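You operate a simulated robot arm through the tools that you are given. There is no shell and no other tool. Be economical: measure what you need, move in short steps, check, and stop when the job is done.

You are at the controls of a simulated robot arm. One attempt, no reset.

JOB
Raise the cream table leaf, lock it and stand the yellow torch on it.
Fine: throw the black lever to locked and press on the leaf to try it before the torch goes on.
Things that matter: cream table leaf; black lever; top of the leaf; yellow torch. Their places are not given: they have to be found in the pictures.

It is judged by the outcome, as a careful person would: the job done as asked, and still so three seconds after it is handed in. It fails if anything else is knocked over, pushed out of place, dropped, spilled or broken.

ROBOT AND FRAMES
A 7-joint arm with a two-finger parallel gripper, fixed in place. Base frame: the origin is at the foot of the arm, x ahead of it, y to its left, z up. Units: mm, rad, N and s.
With the tool pointing down near the work surface it reaches from about 340 to 760 mm from the base axis. Its first joint turns from -2.007 to 2.007 rad. Payload 3.91 kg.
Tool frame: the origin (TCP) lies between the finger pads and is the grasp point; the fingertips stand 30 mm ahead of it; z points along the fingers, y is the line along which they close. The gripper opens to 110 mm. The fingers are 20 mm wide and 10 mm thick; the gripper's body (48 by 112 mm) begins 55 mm behind the TCP.
Orientation is that of the tool frame in the base frame, as [roll, pitch, yaw] about the fixed x, y, z axes, in that order (R = Rz(yaw) Ry(pitch) Rx(roll)). With the fingers straight down and closing along the base's y, the tool's x points along the base's -x, its y along +y and its z along -z.

CONTROLS
- The arm moves only by the tool step_arm. Its argument "deltas" is a list of rows, each a list of 3 entries, a list of its own where there are three numbers: the turn, a rotation vector about the tool's x, y, z in rad, then the shift along the tool's x, y, z in mm, then the gripper command, from -1 (fully open) to 1 (shut), values between in proportion. In form: [[[ax, ay, az], [dx, dy, dz], grip], ...]. A call has 1 to 8 rows; each row shifts and turns the commanded pose from where the row before left it, along the tool's axes as they then stand. Rows are played at 5 a second. More than 50 mm and 0.15 rad between two rows, or a gripper value outside its range, and nothing of the call is played. A pose out of reach is approached as far as the arm can. The call stops where the force on the tool passes 40 N (or 10 N more than at its start, if that is more) or the arm is blocked; 0.2 s more then pass. The fingers move at their own pace (about 108 mm/s each) and stop on an object; they squeeze with about 39 N. The grip force told is the motor's: it shows also when the fingers shut on nothing. Time passes only in rows, and 0.2 s behind the last, so rows that do not move let the fingers close. It gives the time, the measured TCP pose, the force on the tool (base axes), the opening and the grip force at its end, in the units of the frame above (readings bear some noise).
- Cameras (640 x 400 px; columns grow to the right, rows downward): "scene" is fixed at [399.5, -500.1, 1424.9]; the picture's right is [0.95, 0.32, 0.00], its down [0.17, -0.52, -0.83] and it looks along [-0.26, 0.79, -0.55] (base axes); focal length 330 px, centre (320, 200). "wrist" rides on the gripper at [-36, 0, -57] in the tool frame; the picture's right is [0.00, -1.00, 0.00], its down [0.97, 0.00, -0.24] and it looks along [0.24, 0.00, 0.97] (tool axes); focal length 218 px, centre (320, 200).
- get_image(camera): a new picture of that camera. The clock stands still meanwhile.
- slide_trunk(by): slides the trunk up (or, below 0, down) by that many mm; the arm rides with it, the base frame stays. It gives what a move gives, with no picture.
- point_at(camera, pixels): for up to 12 pixels [column, row] of the newest picture of that camera ("zoom" is the newest enlarged one), the place [x, y, z] in the base frame of the surface seen there, good to about 3 mm. The clock stands still meanwhile.
- enlarge(camera, box): a new picture of the part [left, top, right, bottom] of that camera's present view, enlarged. The clock stands still meanwhile.
- hand_in(): hands the job in; it is judged then, once.

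Go step by step. Measure first, check grasps and placings, and put right what went wrong. The budget is 80 turns and 46 pictures, counting those below and the enlarged ones. Unless the task says otherwise, let go and move clear before handing in, and close with one line.

The tools are called after "Emit:" by a JSON object that holds its "fn" and its "kwargs". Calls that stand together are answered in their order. step_arm: Moves the arm, as the interface text tells. Its arguments: {"type":"object","properties":{"deltas":{"type":"array","items":{"type":"array"}}},"required":["deltas"]} The other tools are called the same way: slide_trunk (by) slides the trunk up or down; get_image (camera) takes a picture; point_at (camera, pixels) gives the place of the surface under pixels of a picture; enlarge (camera, box) takes an enlarged picture of a part of a camera's view; hand_in () hands the job in.

At the start:

```text
time_s: 0.0
tcp_pos: [20.0, 371.8, 1064.0]
orientation: [-3.14, 0.001, 3.141]
ft_force: [0.0, 0.2, 0.6]
grip_width: 110.0
finger_force: 0.1
trunk travel left (down, up): [-625.0, 365.0]
```

scene: 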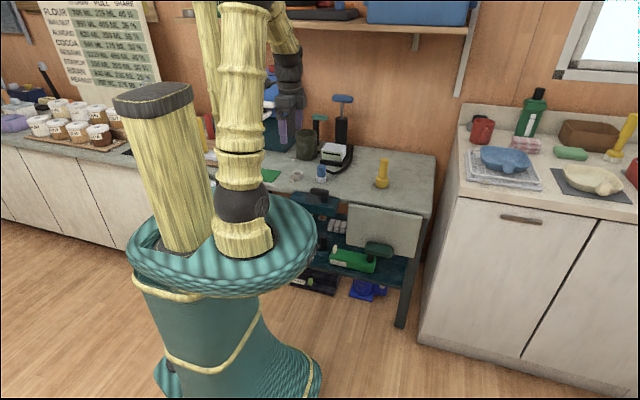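
wrist: 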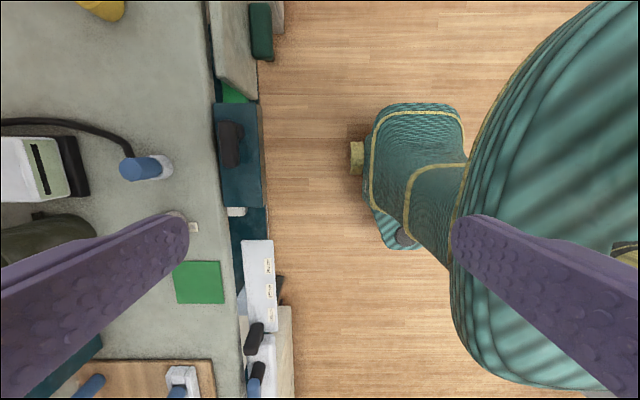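

The cream leaf appears to hang at about (385,230) in the scene view, with a yellow torch at (382,175). I'll enlarge this area to find the lever.

Emit:
{"fn": "enlarge", "kwargs": {"camera": "scene", "box": [270, 130, 450, 310]}}

Emit:
{"fn": "enlarge", "kwargs": {"camera": "wrist", "box": [80, 0, 320, 150]}}

Emit:
{"fn": "point_at", "kwargs": {"camera": "scene", "pixels": [[348, 208], [418, 215], [350, 248], [414, 256], [382, 185], [385, 160], [318, 192], [380, 249], [430, 180], [340, 195], [385, 230]]}}

```text
2.22 times, centred on (360, 220) of scene
```

zoom: 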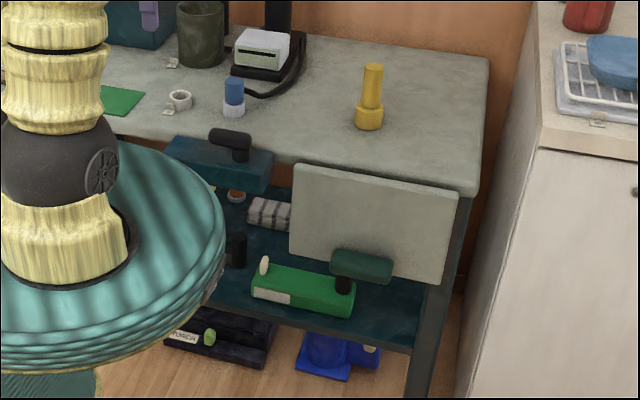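

```text
2.67 times, centred on (200, 75) of wrist
```

zoom: 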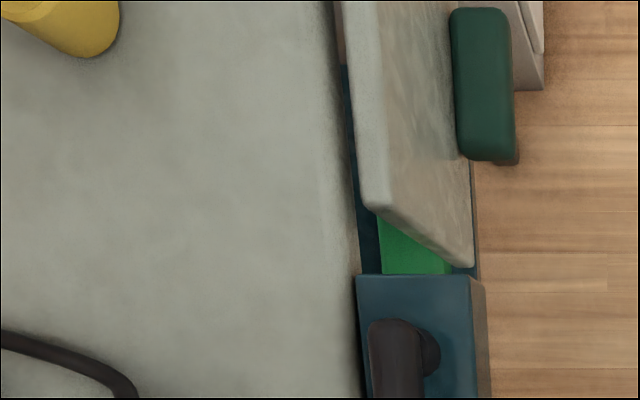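

```text
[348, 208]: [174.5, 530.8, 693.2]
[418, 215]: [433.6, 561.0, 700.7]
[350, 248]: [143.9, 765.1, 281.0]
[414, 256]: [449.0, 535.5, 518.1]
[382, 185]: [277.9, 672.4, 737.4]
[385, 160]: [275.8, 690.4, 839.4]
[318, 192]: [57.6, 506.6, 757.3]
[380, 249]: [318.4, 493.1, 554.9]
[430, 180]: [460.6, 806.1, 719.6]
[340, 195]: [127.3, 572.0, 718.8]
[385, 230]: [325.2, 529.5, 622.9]
```

The leaf hangs at the table's front edge (y≈530), with a green grip low on its face. A black lever sits on the teal box at about (318,192). I'll measure their shapes.

Emit:
{"fn": "enlarge", "kwargs": {"camera": "scene", "box": [285, 175, 435, 268]}}

Emit:
{"fn": "point_at", "kwargs": {"camera": "scene", "pixels": [[353, 206], [420, 217], [349, 244], [413, 253], [385, 212], [385, 238], [366, 244], [390, 252], [371, 258], [312, 190], [322, 200], [330, 194]]}}

```text
4.27 times, centred on (360, 222) of scene
```

zoom: 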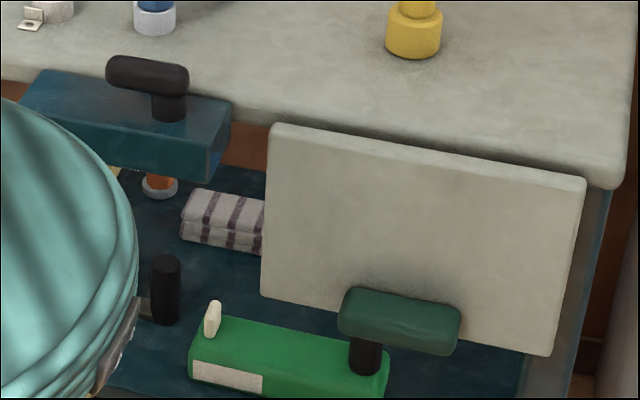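

```text
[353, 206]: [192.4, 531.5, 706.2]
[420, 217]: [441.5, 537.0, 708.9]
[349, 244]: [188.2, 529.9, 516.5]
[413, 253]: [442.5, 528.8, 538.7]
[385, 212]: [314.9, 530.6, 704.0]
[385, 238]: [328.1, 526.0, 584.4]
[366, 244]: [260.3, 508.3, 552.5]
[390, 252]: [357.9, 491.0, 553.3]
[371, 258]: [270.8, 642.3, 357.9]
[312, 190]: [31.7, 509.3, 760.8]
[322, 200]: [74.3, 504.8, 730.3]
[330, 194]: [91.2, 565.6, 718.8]
```

The leaf spans x 180–445 and z 517–710 with its face at y≈530. The grip bar is near (310,495,552) and the lever near (30–75,507,758). I'll look at the lever and grip from above and measure them.

Emit:
{"fn": "enlarge", "kwargs": {"camera": "wrist", "box": [190, 0, 290, 190]}}

Emit:
{"fn": "point_at", "kwargs": {"camera": "wrist", "pixels": [[228, 125], [228, 160], [237, 140], [240, 150], [255, 150], [220, 112], [258, 10], [258, 50], [266, 40], [210, 40], [222, 60], [195, 60]]}}

```text
2.11 times, centred on (240, 95) of wrist
```

zoom: 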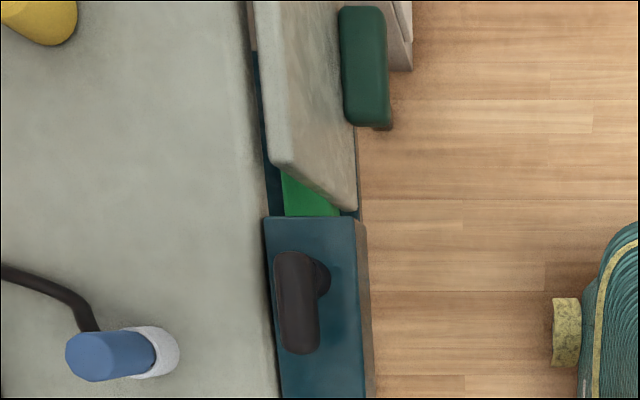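

```text
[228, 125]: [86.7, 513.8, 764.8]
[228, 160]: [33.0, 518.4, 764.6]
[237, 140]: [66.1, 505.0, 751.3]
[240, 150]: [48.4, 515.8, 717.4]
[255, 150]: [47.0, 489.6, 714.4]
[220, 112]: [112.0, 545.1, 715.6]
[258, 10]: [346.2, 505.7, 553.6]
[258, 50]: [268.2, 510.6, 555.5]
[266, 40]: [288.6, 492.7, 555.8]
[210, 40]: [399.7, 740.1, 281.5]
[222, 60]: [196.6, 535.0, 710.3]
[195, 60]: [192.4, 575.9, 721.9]
```

I need to know the robot's own body extents before planning the low, horizontal grasp on the green bar. I'll probe a few points on the trunk and arm.

Emit:
{"fn": "point_at", "kwargs": {"camera": "scene", "pixels": [[310, 260], [240, 240], [240, 205], [240, 100], [155, 90], [220, 285], [290, 70], [270, 350], [305, 215], [245, 10], [285, 110]]}}

Emit:
{"fn": "point_at", "kwargs": {"camera": "wrist", "pixels": [[410, 130], [380, 170], [357, 158], [480, 250], [560, 100], [400, 235]]}}

```text
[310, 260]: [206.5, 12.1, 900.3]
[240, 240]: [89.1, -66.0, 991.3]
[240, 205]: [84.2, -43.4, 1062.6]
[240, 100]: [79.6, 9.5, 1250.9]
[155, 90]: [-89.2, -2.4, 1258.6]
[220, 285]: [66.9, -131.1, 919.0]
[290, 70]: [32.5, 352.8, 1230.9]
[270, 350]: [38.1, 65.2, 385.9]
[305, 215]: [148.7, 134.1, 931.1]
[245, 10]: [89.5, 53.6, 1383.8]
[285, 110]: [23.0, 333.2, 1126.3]
```

```text
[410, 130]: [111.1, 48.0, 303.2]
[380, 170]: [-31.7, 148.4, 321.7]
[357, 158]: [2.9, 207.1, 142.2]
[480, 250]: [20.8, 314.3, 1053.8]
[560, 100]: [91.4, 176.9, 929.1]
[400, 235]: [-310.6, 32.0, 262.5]
```

The skirt's radius is about 210 mm and the space between the robot and the leaf is free. I'll lower the trunk, then swing the tool in front of the leaf while turning it to point along +y.

Emit:
{"fn": "slide_trunk", "kwargs": {"by": -250}}

Emit:
{"fn": "step_arm", "kwargs": {"deltas": [[[0, 0, 0], [-48, 0, 0], -1], [[0, 0, 0], [-48, 0, 0], -1], [[0, 0, 0], [-48, -5, 0], -1], [[0, 0, 0], [-48, -5, 0], -1], [[0, 0, 0], [-48, -5, 0], -1], [[0, 0, 0], [-48, -5, 0], -1]]}}

Emit:
{"fn": "step_arm", "kwargs": {"deltas": [[[-0.14, 0, 0], [0, 0, 0], -1], [[-0.14, 0, 0], [0, 0, 0], -1], [[-0.14, 0, 0], [0, 0, 0], -1], [[-0.14, 0, 0], [0, 0, 0], -1]]}}

```text
time_s: 2.6
tcp_pos: [21.5, 369.9, 814.3]
orientation: [-3.141, 0.001, -3.141]
ft_force: [0.3, 0.4, -0.8]
grip_width: 110.0
finger_force: 0.0
trunk travel left (down, up): [-375.0, 615.0]
```

```text
time_s: 4.0
tcp_pos: [310.8, 350.9, 816.5]
orientation: [3.141, -0.002, 3.141]
ft_force: [0.6, -0.1, -0.1]
grip_width: 109.8
finger_force: 0.1
trunk travel left (down, up): [-375.0, 615.0]
```

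```text
time_s: 5.0
tcp_pos: [309.8, 350.9, 815.0]
orientation: [2.58, 0.003, 3.139]
ft_force: [-0.2, -0.3, 0.0]
grip_width: 109.9
finger_force: 0.0
trunk travel left (down, up): [-375.0, 615.0]
```

The arm tracks well. I'll finish the turn so the tool points along +y, then lower to the bar's height and look.

Emit:
{"fn": "step_arm", "kwargs": {"deltas": [[[-0.1444, 0, 0], [0, 0, 0], -1], [[-0.1444, 0, 0], [0, 0, 0], -1], [[-0.1444, 0, 0], [0, 0, 0], -1], [[-0.1444, 0, 0], [0, 0, 0], -1], [[-0.1444, 0, 0], [0, 0, 0], -1], [[-0.1444, 0, 0], [0, 0, 0], -1], [[-0.1444, 0, 0], [0, 0, 0], -1]]}}

Emit:
{"fn": "get_image", "kwargs": {"camera": "scene"}}

Emit:
{"fn": "get_image", "kwargs": {"camera": "wrist"}}

```text
time_s: 6.6
tcp_pos: [308.4, 351.1, 814.7]
orientation: [1.57, 0.003, 3.141]
ft_force: [0.4, -0.5, -0.5]
grip_width: 109.9
finger_force: 0.0
trunk travel left (down, up): [-375.0, 615.0]
```

```text
39 pictures are left
```

scene: 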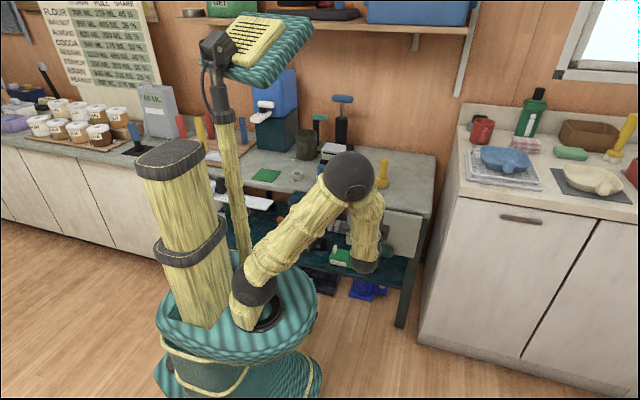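

```text
38 pictures are left
```

wrist: 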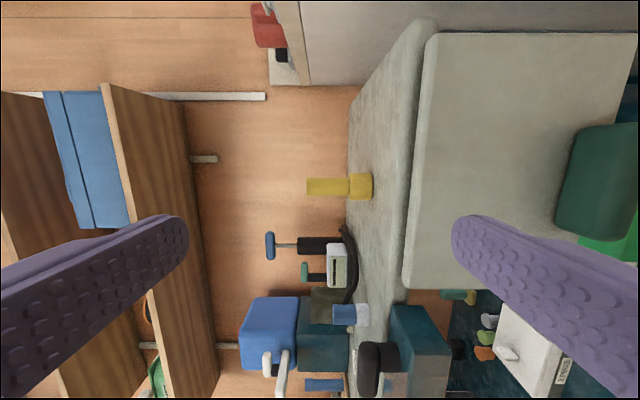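

The wrist view shows the green bar at (600,180) and the torch at (350,186). I'll lower to the bar's height.

Emit:
{"fn": "step_arm", "kwargs": {"deltas": [[[0, 0, 0], [0, -45, 0], -1], [[0, 0, 0], [0, -45, 0], -1], [[0, 0, 0], [0, -45, 0], -1], [[0, 0, 0], [0, -45, 0], -1], [[0, 0, 0], [0, -45, 0], -1], [[0, 0, 0], [0, -42, 0], -1]]}}

Emit:
{"fn": "get_image", "kwargs": {"camera": "wrist"}}

```text
time_s: 8.0
tcp_pos: [307.3, 348.3, 544.4]
orientation: [1.571, -0.001, 3.141]
ft_force: [-0.1, 0.0, -0.4]
grip_width: 109.9
finger_force: 0.1
trunk travel left (down, up): [-375.0, 615.0]
```

```text
37 pictures are left
```

wrist: 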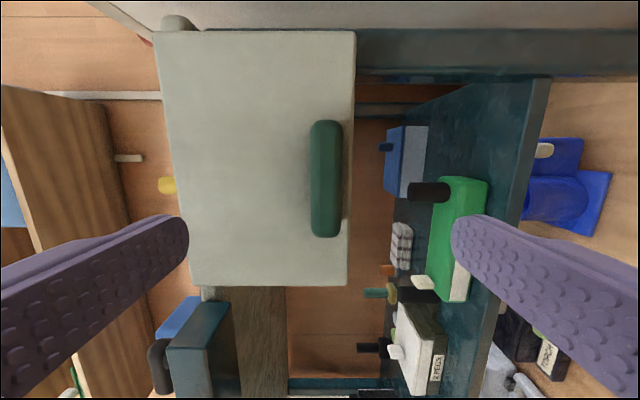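

Emit:
{"fn": "point_at", "kwargs": {"camera": "wrist", "pixels": [[327, 130], [327, 230], [315, 180], [338, 180], [320, 180], [350, 100], [346, 275], [185, 40], [170, 35], [200, 280], [165, 385], [210, 350]]}}

Emit:
{"fn": "enlarge", "kwargs": {"camera": "wrist", "box": [260, 90, 400, 260]}}

```text
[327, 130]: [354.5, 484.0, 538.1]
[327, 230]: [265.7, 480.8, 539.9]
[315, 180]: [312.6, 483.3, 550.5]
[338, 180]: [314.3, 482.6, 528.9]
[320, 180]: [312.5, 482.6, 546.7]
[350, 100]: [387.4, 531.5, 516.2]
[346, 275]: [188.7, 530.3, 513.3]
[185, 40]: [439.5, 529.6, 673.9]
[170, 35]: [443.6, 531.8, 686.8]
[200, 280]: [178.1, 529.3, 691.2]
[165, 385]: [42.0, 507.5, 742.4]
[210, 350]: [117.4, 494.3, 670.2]
```

```text
2.35 times, centred on (330, 175) of wrist
```

zoom: 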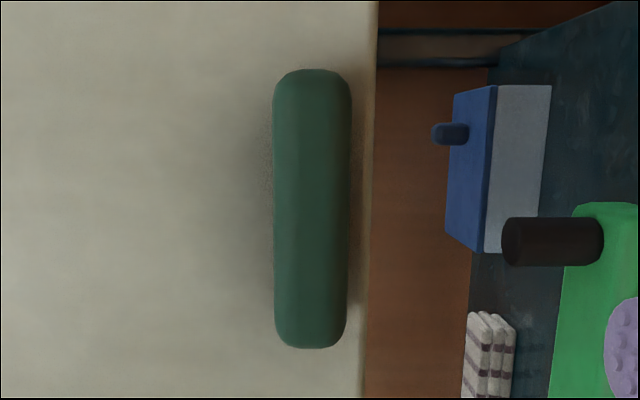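

The bar spans x 260–360, z 525–553, y 482–513, and I'm aligned with it at x≈310. I'll advance so the tips stop about 6 mm short of the leaf, and close.

Emit:
{"fn": "step_arm", "kwargs": {"deltas": [[[0, 0, 0], [-3, -5, 40], -1], [[0, 0, 0], [0, 0, 40], -1], [[0, 0, 0], [0, 0, 40], -1], [[0, 0, 0], [0, 0, 25], -1], [[0, 0, 0], [0, 0, 0], -0.2]]}}

Emit:
{"fn": "step_arm", "kwargs": {"deltas": [[[0, 0, 0], [0, 0, 0], 1], [[0, 0, 0], [0, 0, 0], 1], [[0, 0, 0], [0, 0, 0], 1]]}}

```text
time_s: 9.2
tcp_pos: [311.6, 493.4, 541.7]
orientation: [1.571, -0.001, 3.14]
ft_force: [-0.1, 0.4, 0.0]
grip_width: 65.7
finger_force: 0.1
trunk travel left (down, up): [-375.0, 615.0]
```

```text
time_s: 10.0
tcp_pos: [312.4, 493.6, 540.1]
orientation: [1.577, 0.002, 3.14]
ft_force: [-2.1, -4.2, -12.7]
grip_width: 29.9
finger_force: 44.7
trunk travel left (down, up): [-375.0, 615.0]
```

The bar is held (opening 30 mm, 45 N). I'll begin the arc with small steps about an estimated hinge at (y 543, z 708) and watch the forces.

Emit:
{"fn": "step_arm", "kwargs": {"deltas": [[[0.1, 0, 0], [0, 5.8, -16.5], 1], [[0.1, 0, 0], [0, 5.8, -16.5], 1]]}}

```text
time_s: 10.6
tcp_pos: [312.0, 462.2, 554.2]
orientation: [1.771, -0.001, -3.142]
ft_force: [-0.7, -12.7, -12.5]
grip_width: 29.8
finger_force: 45.0
trunk travel left (down, up): [-375.0, 615.0]
```

The motion follows the arc with modest forces. I'll continue.

Emit:
{"fn": "step_arm", "kwargs": {"deltas": [[[0.1, 0, 0], [0, 5.8, -16.5], 1], [[0.1, 0, 0], [0, 5.8, -16.5], 1], [[0.1, 0, 0], [0, 5.8, -16.5], 1]]}}

```text
time_s: 11.4
tcp_pos: [310.5, 421.5, 588.7]
orientation: [2.068, 0.002, 3.139]
ft_force: [-3.3, -3.6, -0.4]
grip_width: 29.8
finger_force: 45.3
trunk travel left (down, up): [-375.0, 615.0]
```

Emit:
{"fn": "step_arm", "kwargs": {"deltas": [[[0.1, 0, 0], [0, 5.8, -16.5], 1], [[0.1, 0, 0], [0, 5.8, -16.5], 1], [[0.1, 0, 0], [0, 5.8, -16.5], 1], [[0.1, 0, 0], [0, 5.8, -16.5], 1]]}}

```text
time_s: 12.4
tcp_pos: [312.1, 386.1, 648.0]
orientation: [2.461, 0.002, 3.141]
ft_force: [5.9, 22.3, 14.6]
grip_width: 30.0
finger_force: 45.4
trunk travel left (down, up): [-375.0, 615.0]
```

The readings fit a hinge at about (y 554, z 708), slightly farther in than I assumed. I'll correct the arc and continue.

Emit:
{"fn": "step_arm", "kwargs": {"deltas": [[[0, 0, 0], [0, 7, -2], 1], [[0.1, 0, 0], [0, 6.9, -16.5], 1], [[0.1, 0, 0], [0, 6.9, -16.5], 1], [[0.1, 0, 0], [0, 6.9, -16.5], 1]]}}

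```text
time_s: 13.3
tcp_pos: [312.7, 376.1, 684.5]
orientation: [2.673, -0.007, 3.132]
ft_force: [0.6, -9.8, 2.7]
grip_width: 29.9
finger_force: 44.5
out of reach, approached as far as the arm can: row 3
trunk travel left (down, up): [-375.0, 615.0]
stopped in row 4: the force on the tool passed its limit (the readings are from after the stop); the commanded pose is now the measured one
```

The arm hit a reach limit at about 1.1 rad of the turn. I'll look at the arm and the leaf.

Emit:
{"fn": "get_image", "kwargs": {"camera": "scene"}}

Emit:
{"fn": "get_image", "kwargs": {"camera": "wrist"}}

```text
35 pictures are left
```

scene: 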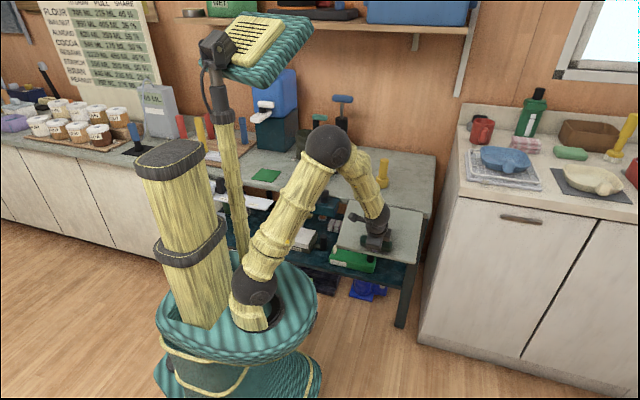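

```text
34 pictures are left
```

wrist: 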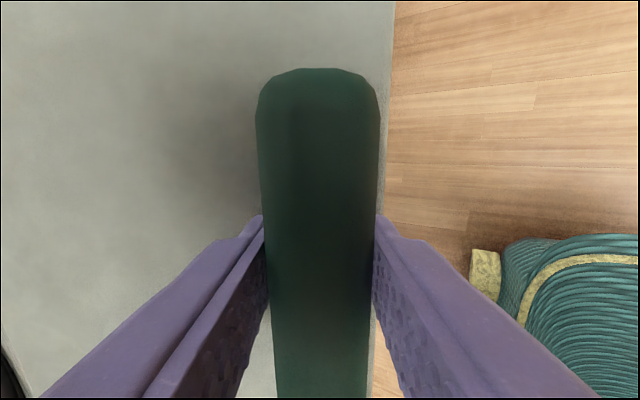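

The leaf is up to about 63° and still gripped, and the pose matches the arc. I'll try smaller steps to see which way the limit lies.

Emit:
{"fn": "step_arm", "kwargs": {"deltas": [[[0.05, 0, 0], [0, 3.3, -8.3], 1], [[0.05, 0, 0], [0, 3.3, -8.3], 1]]}}

```text
time_s: 13.9
tcp_pos: [312.1, 376.0, 703.3]
orientation: [2.775, -0.01, 3.131]
ft_force: [4.9, -10.9, -0.3]
grip_width: 30.0
finger_force: 44.7
trunk travel left (down, up): [-375.0, 615.0]
```

Emit:
{"fn": "step_arm", "kwargs": {"deltas": [[[0.05, 0, 0], [0, 3.3, -8.3], 1], [[0.05, 0, 0], [0, 3.3, -8.3], 1], [[0.05, 0, 0], [0, 3.3, -8.3], 1]]}}

```text
time_s: 14.7
tcp_pos: [311.9, 377.6, 730.1]
orientation: [2.925, -0.012, 3.133]
ft_force: [3.1, -17.3, 0.5]
grip_width: 30.2
finger_force: 45.2
trunk travel left (down, up): [-375.0, 615.0]
```

Force is −17 N in y, so I'm slightly too far inward. I'll trim that and finish the last 0.2 rad.

Emit:
{"fn": "step_arm", "kwargs": {"deltas": [[[0.05, 0, 0], [0, 0.5, -8.3], 1], [[0.05, 0, 0], [0, 2.5, -8.3], 1], [[0.05, 0, 0], [0, 3, -8.3], 1]]}}

```text
time_s: 15.5
tcp_pos: [311.8, 382.0, 755.3]
orientation: [3.071, -0.01, 3.13]
ft_force: [2.5, 9.4, -0.4]
grip_width: 29.7
finger_force: 44.8
trunk travel left (down, up): [-375.0, 615.0]
```

Emit:
{"fn": "step_arm", "kwargs": {"deltas": [[[0.04, 0, 0], [0, 3.2, -6.6], 1], [[0.03, 0, 0], [0, 2.5, -5], 1]]}}

Emit:
{"fn": "get_image", "kwargs": {"camera": "scene"}}

```text
time_s: 16.1
tcp_pos: [312.3, 385.6, 766.8]
orientation: [-3.139, -0.011, 3.13]
ft_force: [-1.3, 4.9, 2.7]
grip_width: 30.2
finger_force: 44.9
trunk travel left (down, up): [-375.0, 615.0]
```

```text
33 pictures are left
```

scene: 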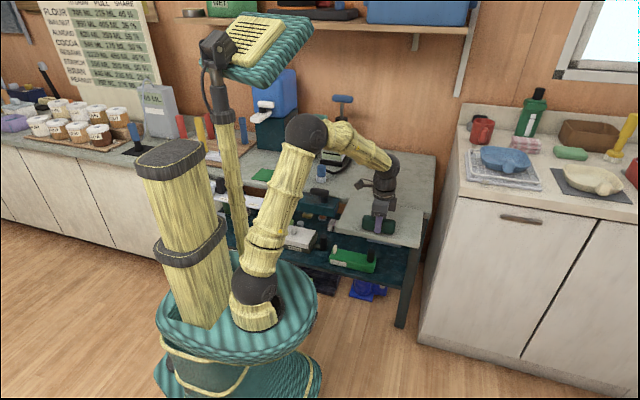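

The leaf looks level. I'll measure its top against the table top.

Emit:
{"fn": "enlarge", "kwargs": {"camera": "scene", "box": [300, 160, 440, 260]}}

Emit:
{"fn": "point_at", "kwargs": {"camera": "scene", "pixels": [[355, 205], [350, 225], [360, 232], [413, 212], [408, 238], [405, 215], [420, 185], [345, 198], [410, 195], [338, 232]]}}

```text
4.00 times, centred on (370, 210) of scene
```

zoom: 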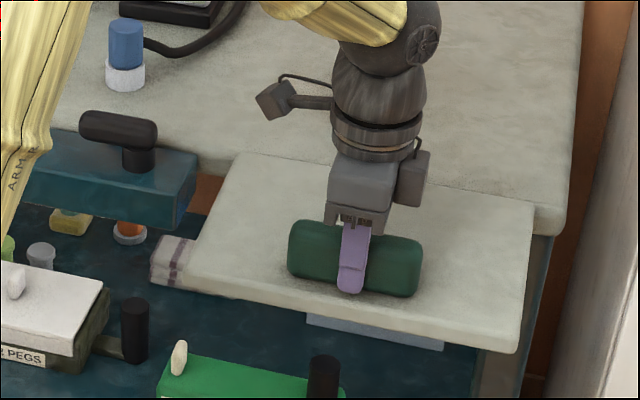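

```text
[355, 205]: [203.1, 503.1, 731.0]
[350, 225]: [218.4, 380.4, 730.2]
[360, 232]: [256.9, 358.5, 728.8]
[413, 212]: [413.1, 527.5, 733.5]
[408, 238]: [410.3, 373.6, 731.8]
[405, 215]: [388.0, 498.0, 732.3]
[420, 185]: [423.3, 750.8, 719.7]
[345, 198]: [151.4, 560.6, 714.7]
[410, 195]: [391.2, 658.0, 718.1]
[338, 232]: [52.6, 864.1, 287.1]
```

The leaf top is level at z≈731 from the inner to the outer edge, with little force on the tool. I'll loosen the fingers only slightly to see whether it stays by itself.

Emit:
{"fn": "step_arm", "kwargs": {"deltas": [[[0, 0, 0], [0, 0, 0], 0.38], [[0, 0, 0], [0, 0, 0], 0.36]]}}

Emit:
{"fn": "enlarge", "kwargs": {"camera": "scene", "box": [300, 160, 440, 260]}}

Emit:
{"fn": "point_at", "kwargs": {"camera": "scene", "pixels": [[355, 205], [350, 225], [408, 238], [413, 212]]}}

```text
time_s: 16.7
tcp_pos: [311.9, 384.7, 765.5]
orientation: [-3.137, -0.013, 3.128]
ft_force: [-0.1, 0.3, -0.5]
grip_width: 35.1
finger_force: 0.0
trunk travel left (down, up): [-375.0, 615.0]
```

```text
4.00 times, centred on (370, 210) of scene
```

zoom: 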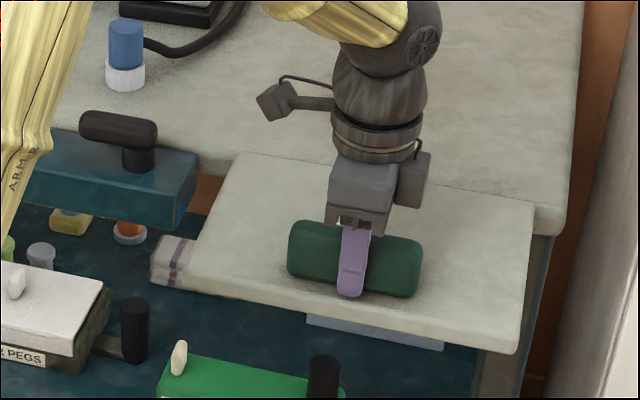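

```text
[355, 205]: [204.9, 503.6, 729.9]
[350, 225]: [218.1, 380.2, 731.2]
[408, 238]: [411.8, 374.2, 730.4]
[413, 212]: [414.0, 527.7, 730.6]
```

The leaf stays up unaided. I'll back straight up and go look at the lever from above.

Emit:
{"fn": "step_arm", "kwargs": {"deltas": [[[0, 0, 0], [0, 0, 0], 0], [[0, 0, 0], [0, 0, -40], 0], [[0, 0, 0], [0, 0, -45], 0], [[0, 0, 0], [0, 0, -45], 0], [[0, 0, 0], [45, 5, 0], 0], [[0, 0, 0], [45, 10, 0], 0], [[0, 0, 0], [45, 10, 0], 0], [[0, 0, 0], [45, 10, 0], 0]]}}

Emit:
{"fn": "get_image", "kwargs": {"camera": "wrist"}}

```text
time_s: 18.5
tcp_pos: [135.8, 422.8, 897.2]
orientation: [-3.139, -0.012, 3.13]
ft_force: [0.1, -0.3, 0.4]
grip_width: 55.1
finger_force: 0.1
trunk travel left (down, up): [-375.0, 615.0]
```

```text
30 pictures are left
```

wrist: 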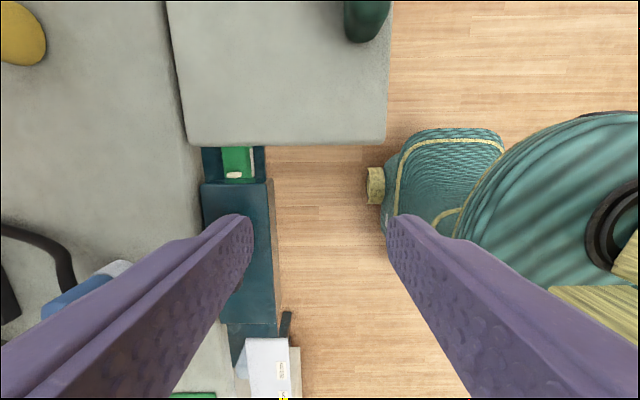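

The left finger hides the lever. I'll move on 125 mm in −x and nearer to see it clearly.

Emit:
{"fn": "step_arm", "kwargs": {"deltas": [[[0, 0, 0], [45, 15, 0], -1], [[0, 0, 0], [45, 15, 0], -1], [[0, 0, 0], [40, 15, 0], -1]]}}

Emit:
{"fn": "get_image", "kwargs": {"camera": "wrist"}}

Emit:
{"fn": "enlarge", "kwargs": {"camera": "scene", "box": [285, 170, 365, 220]}}

```text
time_s: 19.3
tcp_pos: [4.7, 467.8, 901.2]
orientation: [-3.137, -0.01, 3.129]
ft_force: [0.1, 0.3, 1.0]
grip_width: 110.4
finger_force: 0.1
trunk travel left (down, up): [-375.0, 615.0]
```

```text
29 pictures are left
```

wrist: 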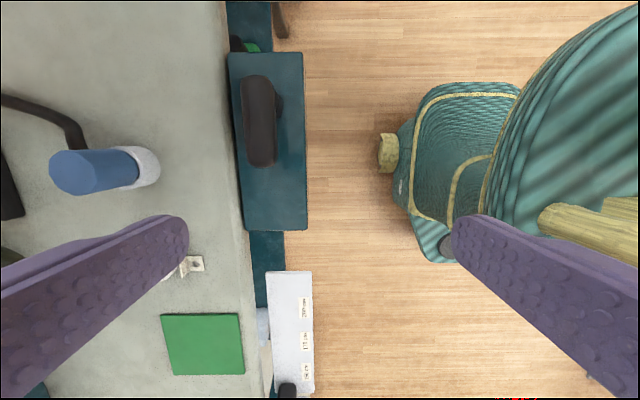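

```text
8.00 times, centred on (325, 195) of scene
```

zoom: 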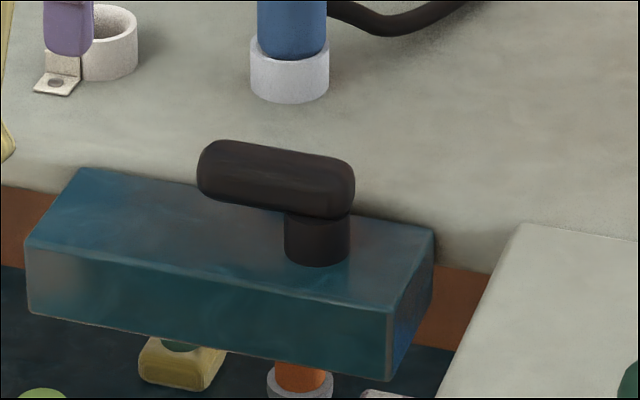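

Emit:
{"fn": "enlarge", "kwargs": {"camera": "wrist", "box": [210, 30, 330, 240]}}

Emit:
{"fn": "point_at", "kwargs": {"camera": "wrist", "pixels": [[260, 80], [258, 160], [246, 110], [272, 110], [281, 102], [290, 110], [235, 55], [302, 55], [304, 228], [245, 228], [265, 120]]}}

Emit:
{"fn": "point_at", "kwargs": {"camera": "scene", "pixels": [[326, 202], [325, 200], [328, 199], [322, 199], [311, 192], [328, 194], [320, 192]]}}

```text
1.90 times, centred on (270, 135) of wrist
```

zoom: 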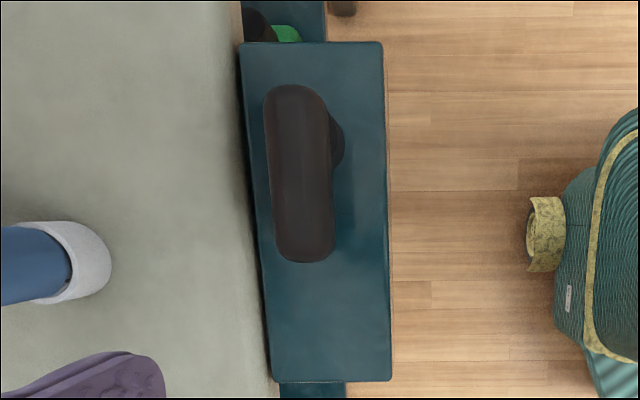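

```text
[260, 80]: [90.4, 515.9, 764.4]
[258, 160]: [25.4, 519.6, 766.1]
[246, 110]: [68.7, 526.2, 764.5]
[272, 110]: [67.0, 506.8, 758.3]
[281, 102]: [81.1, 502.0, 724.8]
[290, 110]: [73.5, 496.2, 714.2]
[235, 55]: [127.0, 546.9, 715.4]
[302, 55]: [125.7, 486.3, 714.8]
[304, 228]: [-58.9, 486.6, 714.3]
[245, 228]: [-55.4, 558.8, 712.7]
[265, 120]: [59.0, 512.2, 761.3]
```

```text
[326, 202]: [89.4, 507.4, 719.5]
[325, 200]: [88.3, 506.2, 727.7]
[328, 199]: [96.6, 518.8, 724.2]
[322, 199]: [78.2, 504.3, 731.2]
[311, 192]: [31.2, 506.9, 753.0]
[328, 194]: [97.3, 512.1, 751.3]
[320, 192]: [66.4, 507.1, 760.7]
```

The lever bar spans x 20–100, y 503–527, z 738–766, on a post at about (84,517) on the teal box. I'll grip the bar from above and test gently which way it moves.

Emit:
{"fn": "step_arm", "kwargs": {"deltas": [[[0, 0, 0], [-23, 24, 0], -0.1], [[0, 0, 0], [-22, 24, 0], -0.1], [[0, 0, 0], [0, 0, 45], -0.1], [[0, 0, 0], [0, 0, 45], -0.1], [[0, 0, 0], [0, 0, 40], -0.1], [[0, 0, 0], [0, 0, 13], -0.1]]}}

Emit:
{"fn": "enlarge", "kwargs": {"camera": "scene", "box": [270, 140, 370, 220]}}

```text
time_s: 20.7
tcp_pos: [49.4, 517.1, 756.5]
orientation: [-3.14, -0.01, 3.131]
ft_force: [-0.7, 0.2, -0.2]
grip_width: 60.6
finger_force: 0.1
trunk travel left (down, up): [-375.0, 615.0]
```

```text
5.00 times, centred on (320, 180) of scene
```

zoom: 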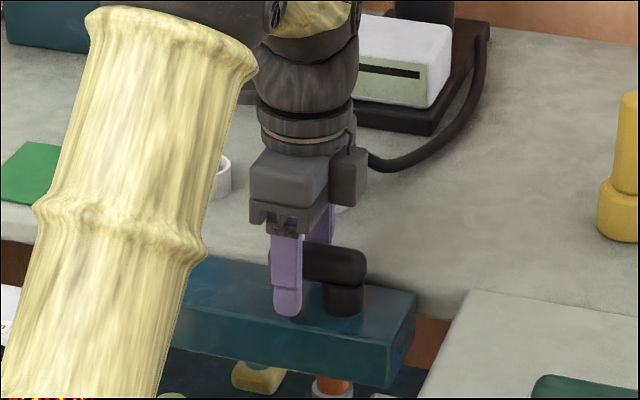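

The fingers straddle the bar. I'll close, then try a small −x push.

Emit:
{"fn": "step_arm", "kwargs": {"deltas": [[[0, 0, 0], [0, 0, 0], 1], [[0, 0, 0], [0, 0, 0], 1], [[0, 0, 0], [0, 0, 0], 1]]}}

Emit:
{"fn": "step_arm", "kwargs": {"deltas": [[[0, 0, 0], [4, 0, 0], 1], [[0, 0, 0], [4, 0, 0], 1]]}}

```text
time_s: 21.5
tcp_pos: [48.3, 519.0, 757.2]
orientation: [3.139, -0.011, 3.13]
ft_force: [-4.2, 20.0, -2.0]
grip_width: 28.8
finger_force: 45.1
trunk travel left (down, up): [-375.0, 615.0]
```

```text
time_s: 22.1
tcp_pos: [48.9, 517.7, 756.2]
orientation: [3.14, -0.007, 3.124]
ft_force: [29.4, 25.9, 6.1]
grip_width: 29.0
finger_force: 45.6
trunk travel left (down, up): [-375.0, 615.0]
```

No motion in −x (29 N). I'll return and test sideways, −y first.

Emit:
{"fn": "step_arm", "kwargs": {"deltas": [[[0, 0, 0], [-8, -4, 0], 1]]}}

Emit:
{"fn": "step_arm", "kwargs": {"deltas": [[[0, 0, 0], [0, -3, 0], 1], [[0, 0, 0], [0, -3, 0], 1]]}}

```text
time_s: 22.5
tcp_pos: [47.2, 515.9, 756.7]
orientation: [3.134, -0.013, 3.134]
ft_force: [8.9, 40.1, 2.9]
grip_width: 29.7
finger_force: 44.5
trunk travel left (down, up): [-375.0, 615.0]
```

```text
time_s: 23.1
tcp_pos: [46.7, 512.7, 755.4]
orientation: [3.133, -0.013, 3.131]
ft_force: [-0.3, 46.9, 4.4]
grip_width: 32.9
finger_force: 45.3
trunk travel left (down, up): [-375.0, 615.0]
```

−y is resisted too. I'll try +y.

Emit:
{"fn": "step_arm", "kwargs": {"deltas": [[[0, 0, 0], [0, 5, 0], 1], [[0, 0, 0], [0, 5, 0], 1], [[0, 0, 0], [0, 3, 0], 1]]}}

Emit:
{"fn": "step_arm", "kwargs": {"deltas": [[[0, 0, 0], [0, 3, 0], 1], [[0, 0, 0], [0, 3, 0], 1]]}}

```text
time_s: 23.9
tcp_pos: [49.3, 518.2, 756.4]
orientation: [-3.138, -0.01, 3.128]
ft_force: [-1.7, 9.0, 8.7]
grip_width: 28.5
finger_force: 45.4
trunk travel left (down, up): [-375.0, 615.0]
```

```text
time_s: 24.5
tcp_pos: [49.1, 520.4, 755.9]
orientation: [-3.128, -0.01, 3.129]
ft_force: [-0.8, -30.3, 2.5]
grip_width: 27.8
finger_force: 44.5
trunk travel left (down, up): [-375.0, 615.0]
```

+y gives only 2 mm at 30 N. I'll recentre and test +x.

Emit:
{"fn": "step_arm", "kwargs": {"deltas": [[[0, 0, 0], [0, -5, 0], 1]]}}

Emit:
{"fn": "step_arm", "kwargs": {"deltas": [[[0, 0, 0], [-4, 0, 0], 1], [[0, 0, 0], [-4, 0, 0], 1]]}}

```text
time_s: 24.9
tcp_pos: [48.9, 520.3, 756.3]
orientation: [-3.14, -0.01, 3.13]
ft_force: [-1.1, -8.9, -4.6]
grip_width: 27.6
finger_force: 44.7
trunk travel left (down, up): [-375.0, 615.0]
```

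```text
time_s: 25.5
tcp_pos: [48.3, 520.4, 756.5]
orientation: [-3.14, -0.016, 3.136]
ft_force: [-36.2, -4.0, -8.1]
grip_width: 27.8
finger_force: 44.7
trunk travel left (down, up): [-375.0, 615.0]
```

No x motion either way, so the lever most likely turns about its vertical post. I'll try turning it toward +y, with the matching yaw.

Emit:
{"fn": "step_arm", "kwargs": {"deltas": [[[0, 0, 0], [8, 0, 0], 1], [[0, 0, 0.1], [0, 3.5, 0], 1], [[0, 0, 0.1], [0, 3.5, 0], 1], [[0, 0, 0.1], [0, 3.5, 0], 1]]}}

```text
time_s: 26.4
tcp_pos: [52.8, 521.0, 756.3]
orientation: [-3.123, -0.001, 2.92]
ft_force: [1.6, -18.0, 9.2]
grip_width: 32.6
finger_force: 45.1
trunk travel left (down, up): [-375.0, 615.0]
stopped in row 4: the force on the tool passed its limit (the readings are from after the stop); the commanded pose is now the measured one
```

The fingers twisted relative to the bar, so it does not turn that way. I'll turn the other way, toward −y.

Emit:
{"fn": "step_arm", "kwargs": {"deltas": [[[0, 0, -0.1], [1.5, -1, 0], 1], [[0, 0, -0.1], [1.5, -1, 0], 1], [[0, 0, 0], [0, 0, 0], 1]]}}

Emit:
{"fn": "step_arm", "kwargs": {"deltas": [[[0, 0, -0.1], [0, -3.5, 0], 1], [[0, 0, -0.1], [0, -3.5, 0], 1], [[0, 0, -0.1], [0, -3.5, 0], 1]]}}

```text
time_s: 27.2
tcp_pos: [49.6, 520.2, 756.8]
orientation: [-3.126, -0.005, 3.115]
ft_force: [8.5, -16.2, 16.0]
grip_width: 27.9
finger_force: 45.4
trunk travel left (down, up): [-375.0, 615.0]
```

```text
time_s: 28.0
tcp_pos: [50.6, 513.3, 756.4]
orientation: [-3.134, -0.011, -2.87]
ft_force: [11.7, -3.0, 19.3]
grip_width: 27.7
finger_force: 44.9
trunk travel left (down, up): [-375.0, 615.0]
```

It turns toward −y: yaw changed 0.3 rad with low force and the same opening. I'll keep turning about the post and watch for a stop.

Emit:
{"fn": "step_arm", "kwargs": {"deltas": [[[0, 0, -0.12], [-0.2, -4.2, 0], 1], [[0, 0, -0.12], [-0.2, -4.2, 0], 1], [[0, 0, -0.12], [-0.2, -4.2, 0], 1], [[0, 0, -0.12], [-0.2, -4.2, 0], 1]]}}

Emit:
{"fn": "step_arm", "kwargs": {"deltas": [[[0, 0, -0.12], [-0.2, -4.2, 0], 1], [[0, 0, -0.12], [-0.2, -4.2, 0], 1], [[0, 0, -0.12], [-0.2, -4.2, 0], 1], [[0, 0, -0.12], [-0.2, -4.2, 0], 1]]}}

Emit:
{"fn": "get_image", "kwargs": {"camera": "scene"}}

```text
time_s: 29.0
tcp_pos: [57.4, 499.5, 756.1]
orientation: [-3.139, -0.013, -2.388]
ft_force: [7.8, 22.1, 23.7]
grip_width: 27.8
finger_force: 45.6
trunk travel left (down, up): [-375.0, 615.0]
```

```text
time_s: 30.2
tcp_pos: [64.6, 491.0, 755.5]
orientation: [3.128, -0.017, -1.906]
ft_force: [-10.5, 6.8, -3.7]
grip_width: 31.6
finger_force: 44.9
trunk travel left (down, up): [-375.0, 615.0]
stopped in row 4: the force on the tool passed its limit (the readings are from after the stop); the commanded pose is now the measured one
```

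```text
25 pictures are left
```

scene: 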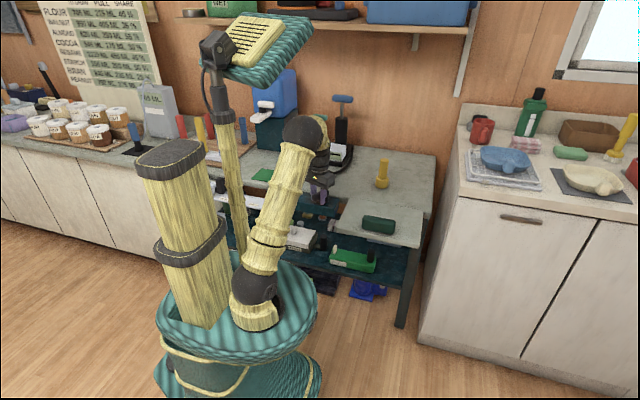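

The lever has turned about 1.1 rad and now resists. I'll look at its position.

Emit:
{"fn": "enlarge", "kwargs": {"camera": "scene", "box": [285, 165, 365, 215]}}

Emit:
{"fn": "enlarge", "kwargs": {"camera": "wrist", "box": [160, 0, 480, 400]}}

```text
8.00 times, centred on (325, 190) of scene
```

zoom: 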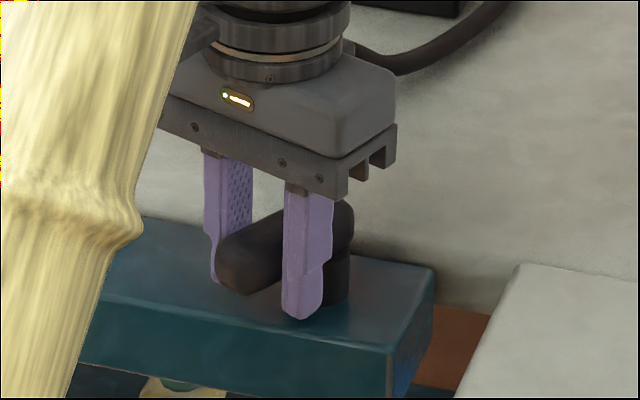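

```text
1.00 times, centred on (320, 200) of wrist
```

zoom: 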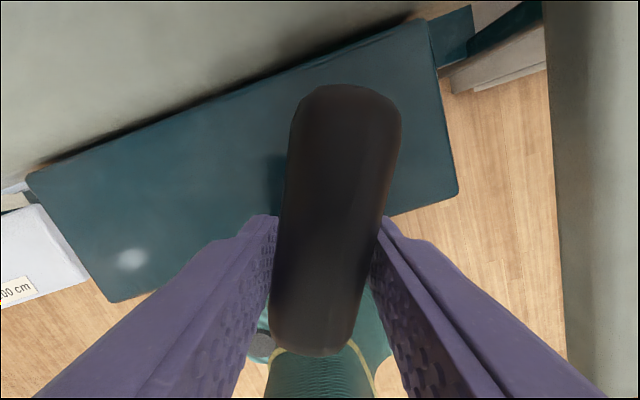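

The bar is at about 62° and the fingers are twisted on it. I'll re-grip aligned with the bar and check whether it is a real stop.

Emit:
{"fn": "step_arm", "kwargs": {"deltas": [[[0, 0, 0], [0, 0, 0], 0.2], [[0, 0, 0.14], [0, 0, 0], 0.2], [[0, 0, 0], [0, 0, 0], 1], [[0, 0, 0], [0, 0, 0], 1]]}}

Emit:
{"fn": "step_arm", "kwargs": {"deltas": [[[0, 0, -0.07], [-0.2, -2.4, 0], 1], [[0, 0, -0.07], [-0.2, -2.4, 0], 1], [[0, 0, -0.07], [-0.2, -2.4, 0], 1]]}}

```text
time_s: 31.2
tcp_pos: [64.1, 490.5, 756.6]
orientation: [3.131, -0.016, -2.044]
ft_force: [-18.0, 10.6, 0.4]
grip_width: 28.6
finger_force: 44.7
trunk travel left (down, up): [-375.0, 615.0]
```

```text
time_s: 31.7
tcp_pos: [64.2, 492.2, 756.8]
orientation: [3.12, -0.012, -1.948]
ft_force: [-11.1, 10.6, -4.5]
grip_width: 30.6
finger_force: 45.2
trunk travel left (down, up): [-375.0, 615.0]
stopped in row 2: the force on the tool passed its limit (the readings are from after the stop); the commanded pose is now the measured one
```

It's a firm stop, so the lever is at the far end of its travel. I'll release it, rise clear and look.

Emit:
{"fn": "step_arm", "kwargs": {"deltas": [[[0, 0, 0.07], [0, 0, 0], 0.1], [[0, 0, 0], [0, 0, 0], 0], [[0, 0, 0], [0, 0, -40], 0], [[0, 0, 0], [0, 0, -40], 0], [[0, 0, 0], [0, 0, -40], 0], [[0, 0, 0], [40, 0, 0], 0]]}}

Emit:
{"fn": "get_image", "kwargs": {"camera": "wrist"}}

Emit:
{"fn": "enlarge", "kwargs": {"camera": "scene", "box": [280, 150, 440, 250]}}

```text
time_s: 33.1
tcp_pos: [49.9, 454.4, 876.6]
orientation: [3.126, -0.013, -2.018]
ft_force: [0.9, 0.1, -0.3]
grip_width: 55.0
finger_force: 0.0
trunk travel left (down, up): [-375.0, 615.0]
```

```text
22 pictures are left
```

wrist: 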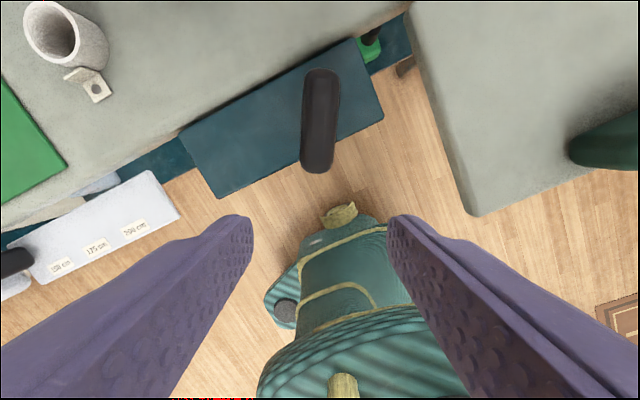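

```text
4.00 times, centred on (360, 200) of scene
```

zoom: 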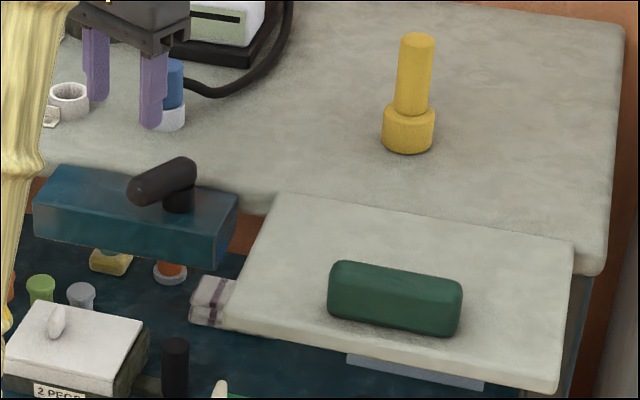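

The lever stays at its end stop and the leaf is up. Next comes the press test: I'll turn back to neutral, close the fingers, and go above a bare spot near the leaf's outer edge at (222,390).

Emit:
{"fn": "step_arm", "kwargs": {"deltas": [[[0, 0, 0.14], [0, 0, 0], 1], [[0, 0, 0.14], [0, 0, 0], 1], [[0, 0, 0.14], [0, 0, 0], 1], [[0, 0, 0.14], [0, 0, 0], 1], [[0, 0, 0.14], [0, 0, 0], 1], [[0, 0, 0.14], [0, 0, 0], 1], [[0, 0, 0.14], [0, 0, 0], 1], [[0, 0, 0.14], [0, 0, 0], 1]]}}

Emit:
{"fn": "step_arm", "kwargs": {"deltas": [[[0, 0, 0], [-43, -16, 0], 1], [[0, 0, 0], [-43, -16, 0], 1], [[0, 0, 0], [-43, -16, 0], 1], [[0, 0, 0], [-43, -16, 0], 1], [[0, 0, 0], [0, 0, 45], 1], [[0, 0, 0], [0, 0, 45], 1]]}}

```text
time_s: 34.9
tcp_pos: [52.1, 454.4, 877.4]
orientation: [-3.138, -0.021, -3.14]
ft_force: [0.4, 0.3, 0.5]
grip_width: 0.2
finger_force: 37.8
trunk travel left (down, up): [-375.0, 615.0]
```

```text
time_s: 36.3
tcp_pos: [222.2, 390.7, 783.2]
orientation: [-3.137, -0.022, -3.137]
ft_force: [0.0, -0.6, 0.4]
grip_width: 0.0
finger_force: 37.5
trunk travel left (down, up): [-375.0, 615.0]
```

Tips are about 22 mm above the leaf. I'll press down in small steps.

Emit:
{"fn": "step_arm", "kwargs": {"deltas": [[[0, 0, 0], [0, 0, 10], 1], [[0, 0, 0], [0, 0, 8], 1], [[0, 0, 0], [0, 0, 4], 1], [[0, 0, 0], [0, 0, 3], 1], [[0, 0, 0], [0, 0, 3], 1]]}}

```text
time_s: 37.5
tcp_pos: [221.8, 391.4, 759.8]
orientation: [3.139, -0.017, -3.136]
ft_force: [-2.4, -7.5, 34.2]
grip_width: 0.0
finger_force: 38.2
trunk travel left (down, up): [-375.0, 615.0]
```

The leaf bears 34 N without giving way. I'll lift off and measure the leaf and the torch.

Emit:
{"fn": "step_arm", "kwargs": {"deltas": [[[0, 0, 0], [0, 0, 0], 1], [[0, 0, 0], [0, 0, -30], 1], [[0, 0, 0], [0, 0, -45], 1], [[0, 0, 0], [0, 0, -45], 0], [[0, 0, 0], [20, 0, -45], -1]]}}

Emit:
{"fn": "enlarge", "kwargs": {"camera": "scene", "box": [335, 150, 435, 250]}}

Emit:
{"fn": "point_at", "kwargs": {"camera": "scene", "pixels": [[384, 162], [384, 170], [382, 181], [378, 181], [386, 182], [381, 187], [350, 225], [408, 238], [355, 205]]}}

```text
time_s: 38.7
tcp_pos: [207.5, 392.8, 921.2]
orientation: [-3.138, -0.02, -3.139]
ft_force: [0.1, 0.4, -0.4]
grip_width: 109.8
finger_force: 0.1
trunk travel left (down, up): [-375.0, 615.0]
```

```text
4.00 times, centred on (385, 200) of scene
```

zoom: 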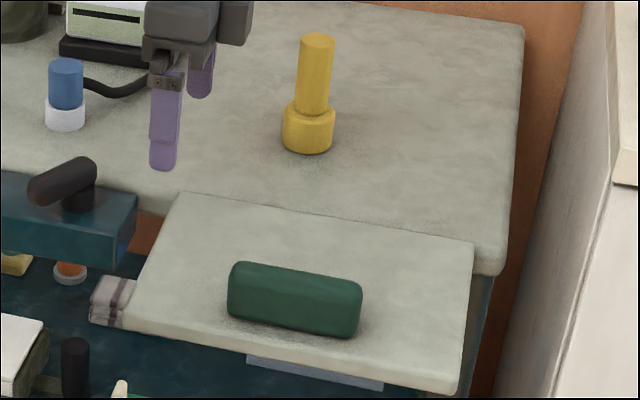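

```text
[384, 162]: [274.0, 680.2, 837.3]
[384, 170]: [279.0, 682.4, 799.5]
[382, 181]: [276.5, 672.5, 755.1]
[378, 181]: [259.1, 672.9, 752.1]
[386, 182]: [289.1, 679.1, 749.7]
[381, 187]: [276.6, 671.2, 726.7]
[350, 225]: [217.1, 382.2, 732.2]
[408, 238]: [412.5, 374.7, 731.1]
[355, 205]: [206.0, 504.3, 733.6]
```

The leaf is unchanged (z≈731–733). The torch stands head-down at about x 275, y 694, with its top at z≈845. I'll raise the trunk for reach and move toward the torch, staying high.

Emit:
{"fn": "slide_trunk", "kwargs": {"by": 230}}

Emit:
{"fn": "step_arm", "kwargs": {"deltas": [[[0, 0, 0], [-10, 45, 20], -1], [[0, 0, 0], [-10, 45, 25], -1], [[0, 0, 0], [-10, 45, 25], -1], [[0, 0, 0], [-10, 45, 25], -1], [[0, 0, 0], [-10, 40, 25], -1], [[0, 0, 0], [0, 0, 40], -1], [[0, 0, 0], [0, 0, 40], -1]]}}

Emit:
{"fn": "get_image", "kwargs": {"camera": "wrist"}}

```text
time_s: 41.2
tcp_pos: [205.6, 392.6, 1151.2]
orientation: [-3.139, -0.022, -3.136]
ft_force: [-0.5, 0.1, -0.2]
grip_width: 110.0
finger_force: 0.1
trunk travel left (down, up): [-605.0, 385.0]
```

```text
refused: row 1 steps farther than a row can; nothing moved
```

```text
19 pictures are left
```

wrist: 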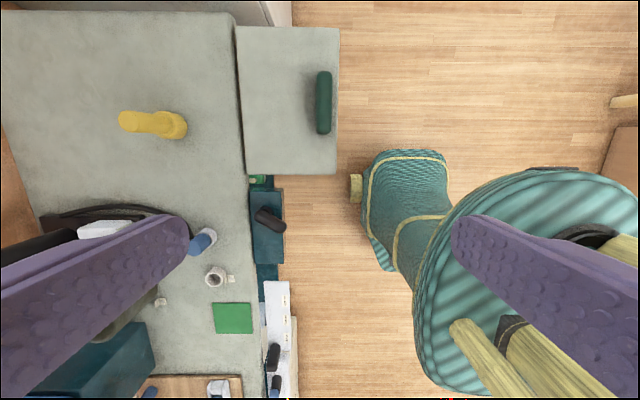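

The step was just over the limit, so I'll use shorter rows.

Emit:
{"fn": "step_arm", "kwargs": {"deltas": [[[0, 0, 0], [-6, 38, 25], -1], [[0, 0, 0], [-6, 38, 25], -1], [[0, 0, 0], [-6, 38, 25], -1], [[0, 0, 0], [-6, 38, 25], -1], [[0, 0, 0], [-6, 38, 25], -1], [[0, 0, 0], [0, 20, 30], -1], [[0, 0, 0], [0, 20, 40], -1]]}}

Emit:
{"fn": "get_image", "kwargs": {"camera": "wrist"}}

```text
time_s: 42.8
tcp_pos: [228.7, 625.1, 955.8]
orientation: [-3.14, -0.02, -3.135]
ft_force: [0.3, -0.5, -0.8]
grip_width: 110.3
finger_force: 0.0
trunk travel left (down, up): [-605.0, 385.0]
```

```text
18 pictures are left
```

wrist: 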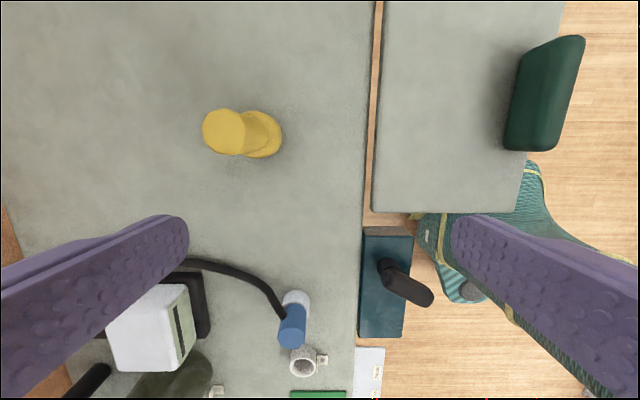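

Emit:
{"fn": "point_at", "kwargs": {"camera": "wrist", "pixels": [[225, 132], [206, 132], [241, 132], [225, 112], [225, 151], [272, 132], [265, 155]]}}

```text
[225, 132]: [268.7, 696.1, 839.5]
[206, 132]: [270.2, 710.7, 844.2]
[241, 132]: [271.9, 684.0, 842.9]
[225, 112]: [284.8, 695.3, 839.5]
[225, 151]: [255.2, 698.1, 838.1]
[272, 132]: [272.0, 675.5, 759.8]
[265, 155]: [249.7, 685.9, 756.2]
```

The torch axis is at about (271,697) with the top at z≈841. I'll align above it, descend around the body and check before gripping.

Emit:
{"fn": "step_arm", "kwargs": {"deltas": [[[0, 0.02, 0], [-21, 36, 0], -1], [[0, 0, 0], [-21, 36, 0], -1], [[0, 0, 0], [0, 0, 0], -1]]}}

Emit:
{"fn": "step_arm", "kwargs": {"deltas": [[[0, 0, 0], [0, 0, 45], -1], [[0, 0, 0], [0, 0, 45], -1], [[0, 0, 0], [0, 0, 45], -1], [[0, 0, 0], [0, 0, 5], -0.2]]}}

Emit:
{"fn": "get_image", "kwargs": {"camera": "wrist"}}

```text
time_s: 43.6
tcp_pos: [266.6, 655.1, 951.1]
orientation: [-3.137, -0.041, -3.136]
ft_force: [-0.8, -0.6, 0.5]
grip_width: 110.0
finger_force: 0.0
out of reach, approached as far as the arm can: row 2
trunk travel left (down, up): [-605.0, 385.0]
```

```text
time_s: 44.2
tcp_pos: [266.2, 661.7, 868.3]
orientation: [3.111, -0.032, -3.136]
ft_force: [-0.1, 0.2, 13.3]
grip_width: 109.9
finger_force: 0.0
trunk travel left (down, up): [-605.0, 385.0]
stopped in row 3: the force on the tool passed its limit (the readings are from after the stop); the commanded pose is now the measured one
```

```text
17 pictures are left
```

wrist: 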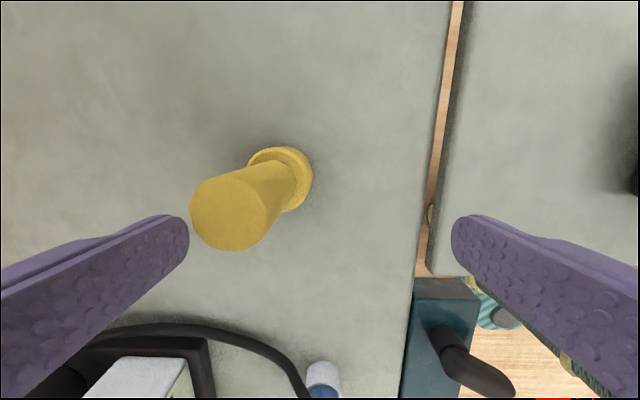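

I was out of reach in y (655 instead of 697), and the +y fingertip seems to have touched the torch's top. I'll back up and check the torch.

Emit:
{"fn": "step_arm", "kwargs": {"deltas": [[[0, 0, 0], [0, 0, -30], -1], [[0, 0, 0], [0, 0, -40], -1]]}}

Emit:
{"fn": "enlarge", "kwargs": {"camera": "scene", "box": [335, 130, 435, 210]}}

Emit:
{"fn": "get_image", "kwargs": {"camera": "wrist"}}

```text
time_s: 44.8
tcp_pos: [268.6, 654.6, 931.9]
orientation: [3.119, -0.033, -3.134]
ft_force: [0.3, 0.4, 0.1]
grip_width: 110.1
finger_force: 0.0
trunk travel left (down, up): [-605.0, 385.0]
```

```text
5.00 times, centred on (385, 170) of scene
```

zoom: 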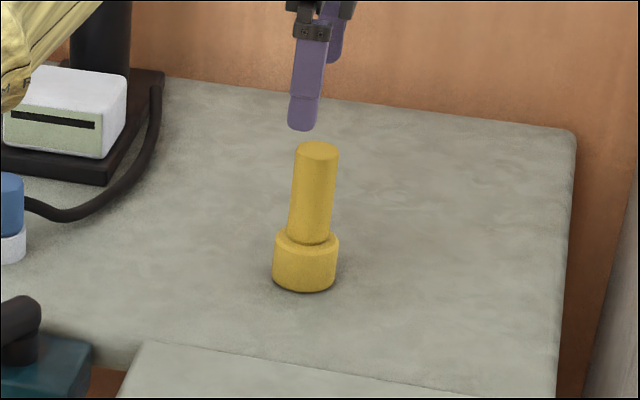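

```text
15 pictures are left
```

wrist: 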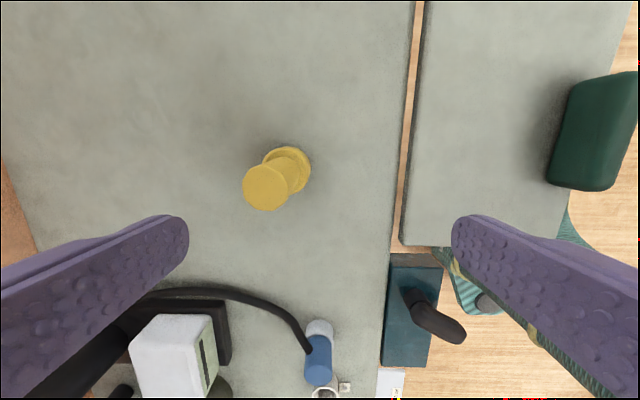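

The torch is still upright and in place. I'll raise the trunk 150 mm so the arm reaches farther out at this height, then come back down over the torch.

Emit:
{"fn": "slide_trunk", "kwargs": {"by": 150}}

Emit:
{"fn": "step_arm", "kwargs": {"deltas": [[[0.02, -0.03, 0], [0, 0, 45], -1], [[0, 0, 0], [0, 0, 45], -1], [[0, 0, 0], [0, 0, 45], -1], [[0, 0, 0], [0, 15, 20], -1], [[0, 0, 0], [-1, 15, 10], -1], [[0, 0, 0], [-1, 14, 5], -1]]}}

```text
time_s: 46.6
tcp_pos: [268.2, 655.5, 1083.4]
orientation: [3.119, -0.033, -3.135]
ft_force: [0.1, -0.7, 0.0]
grip_width: 110.1
finger_force: 0.1
trunk travel left (down, up): [-755.0, 235.0]
```

```text
time_s: 48.0
tcp_pos: [260.4, 674.9, 916.8]
orientation: [3.139, -0.004, -3.136]
ft_force: [-0.2, -0.7, -0.8]
grip_width: 110.2
finger_force: 0.1
out of reach, approached as far as the arm can: row 5, 6
trunk travel left (down, up): [-755.0, 235.0]
```

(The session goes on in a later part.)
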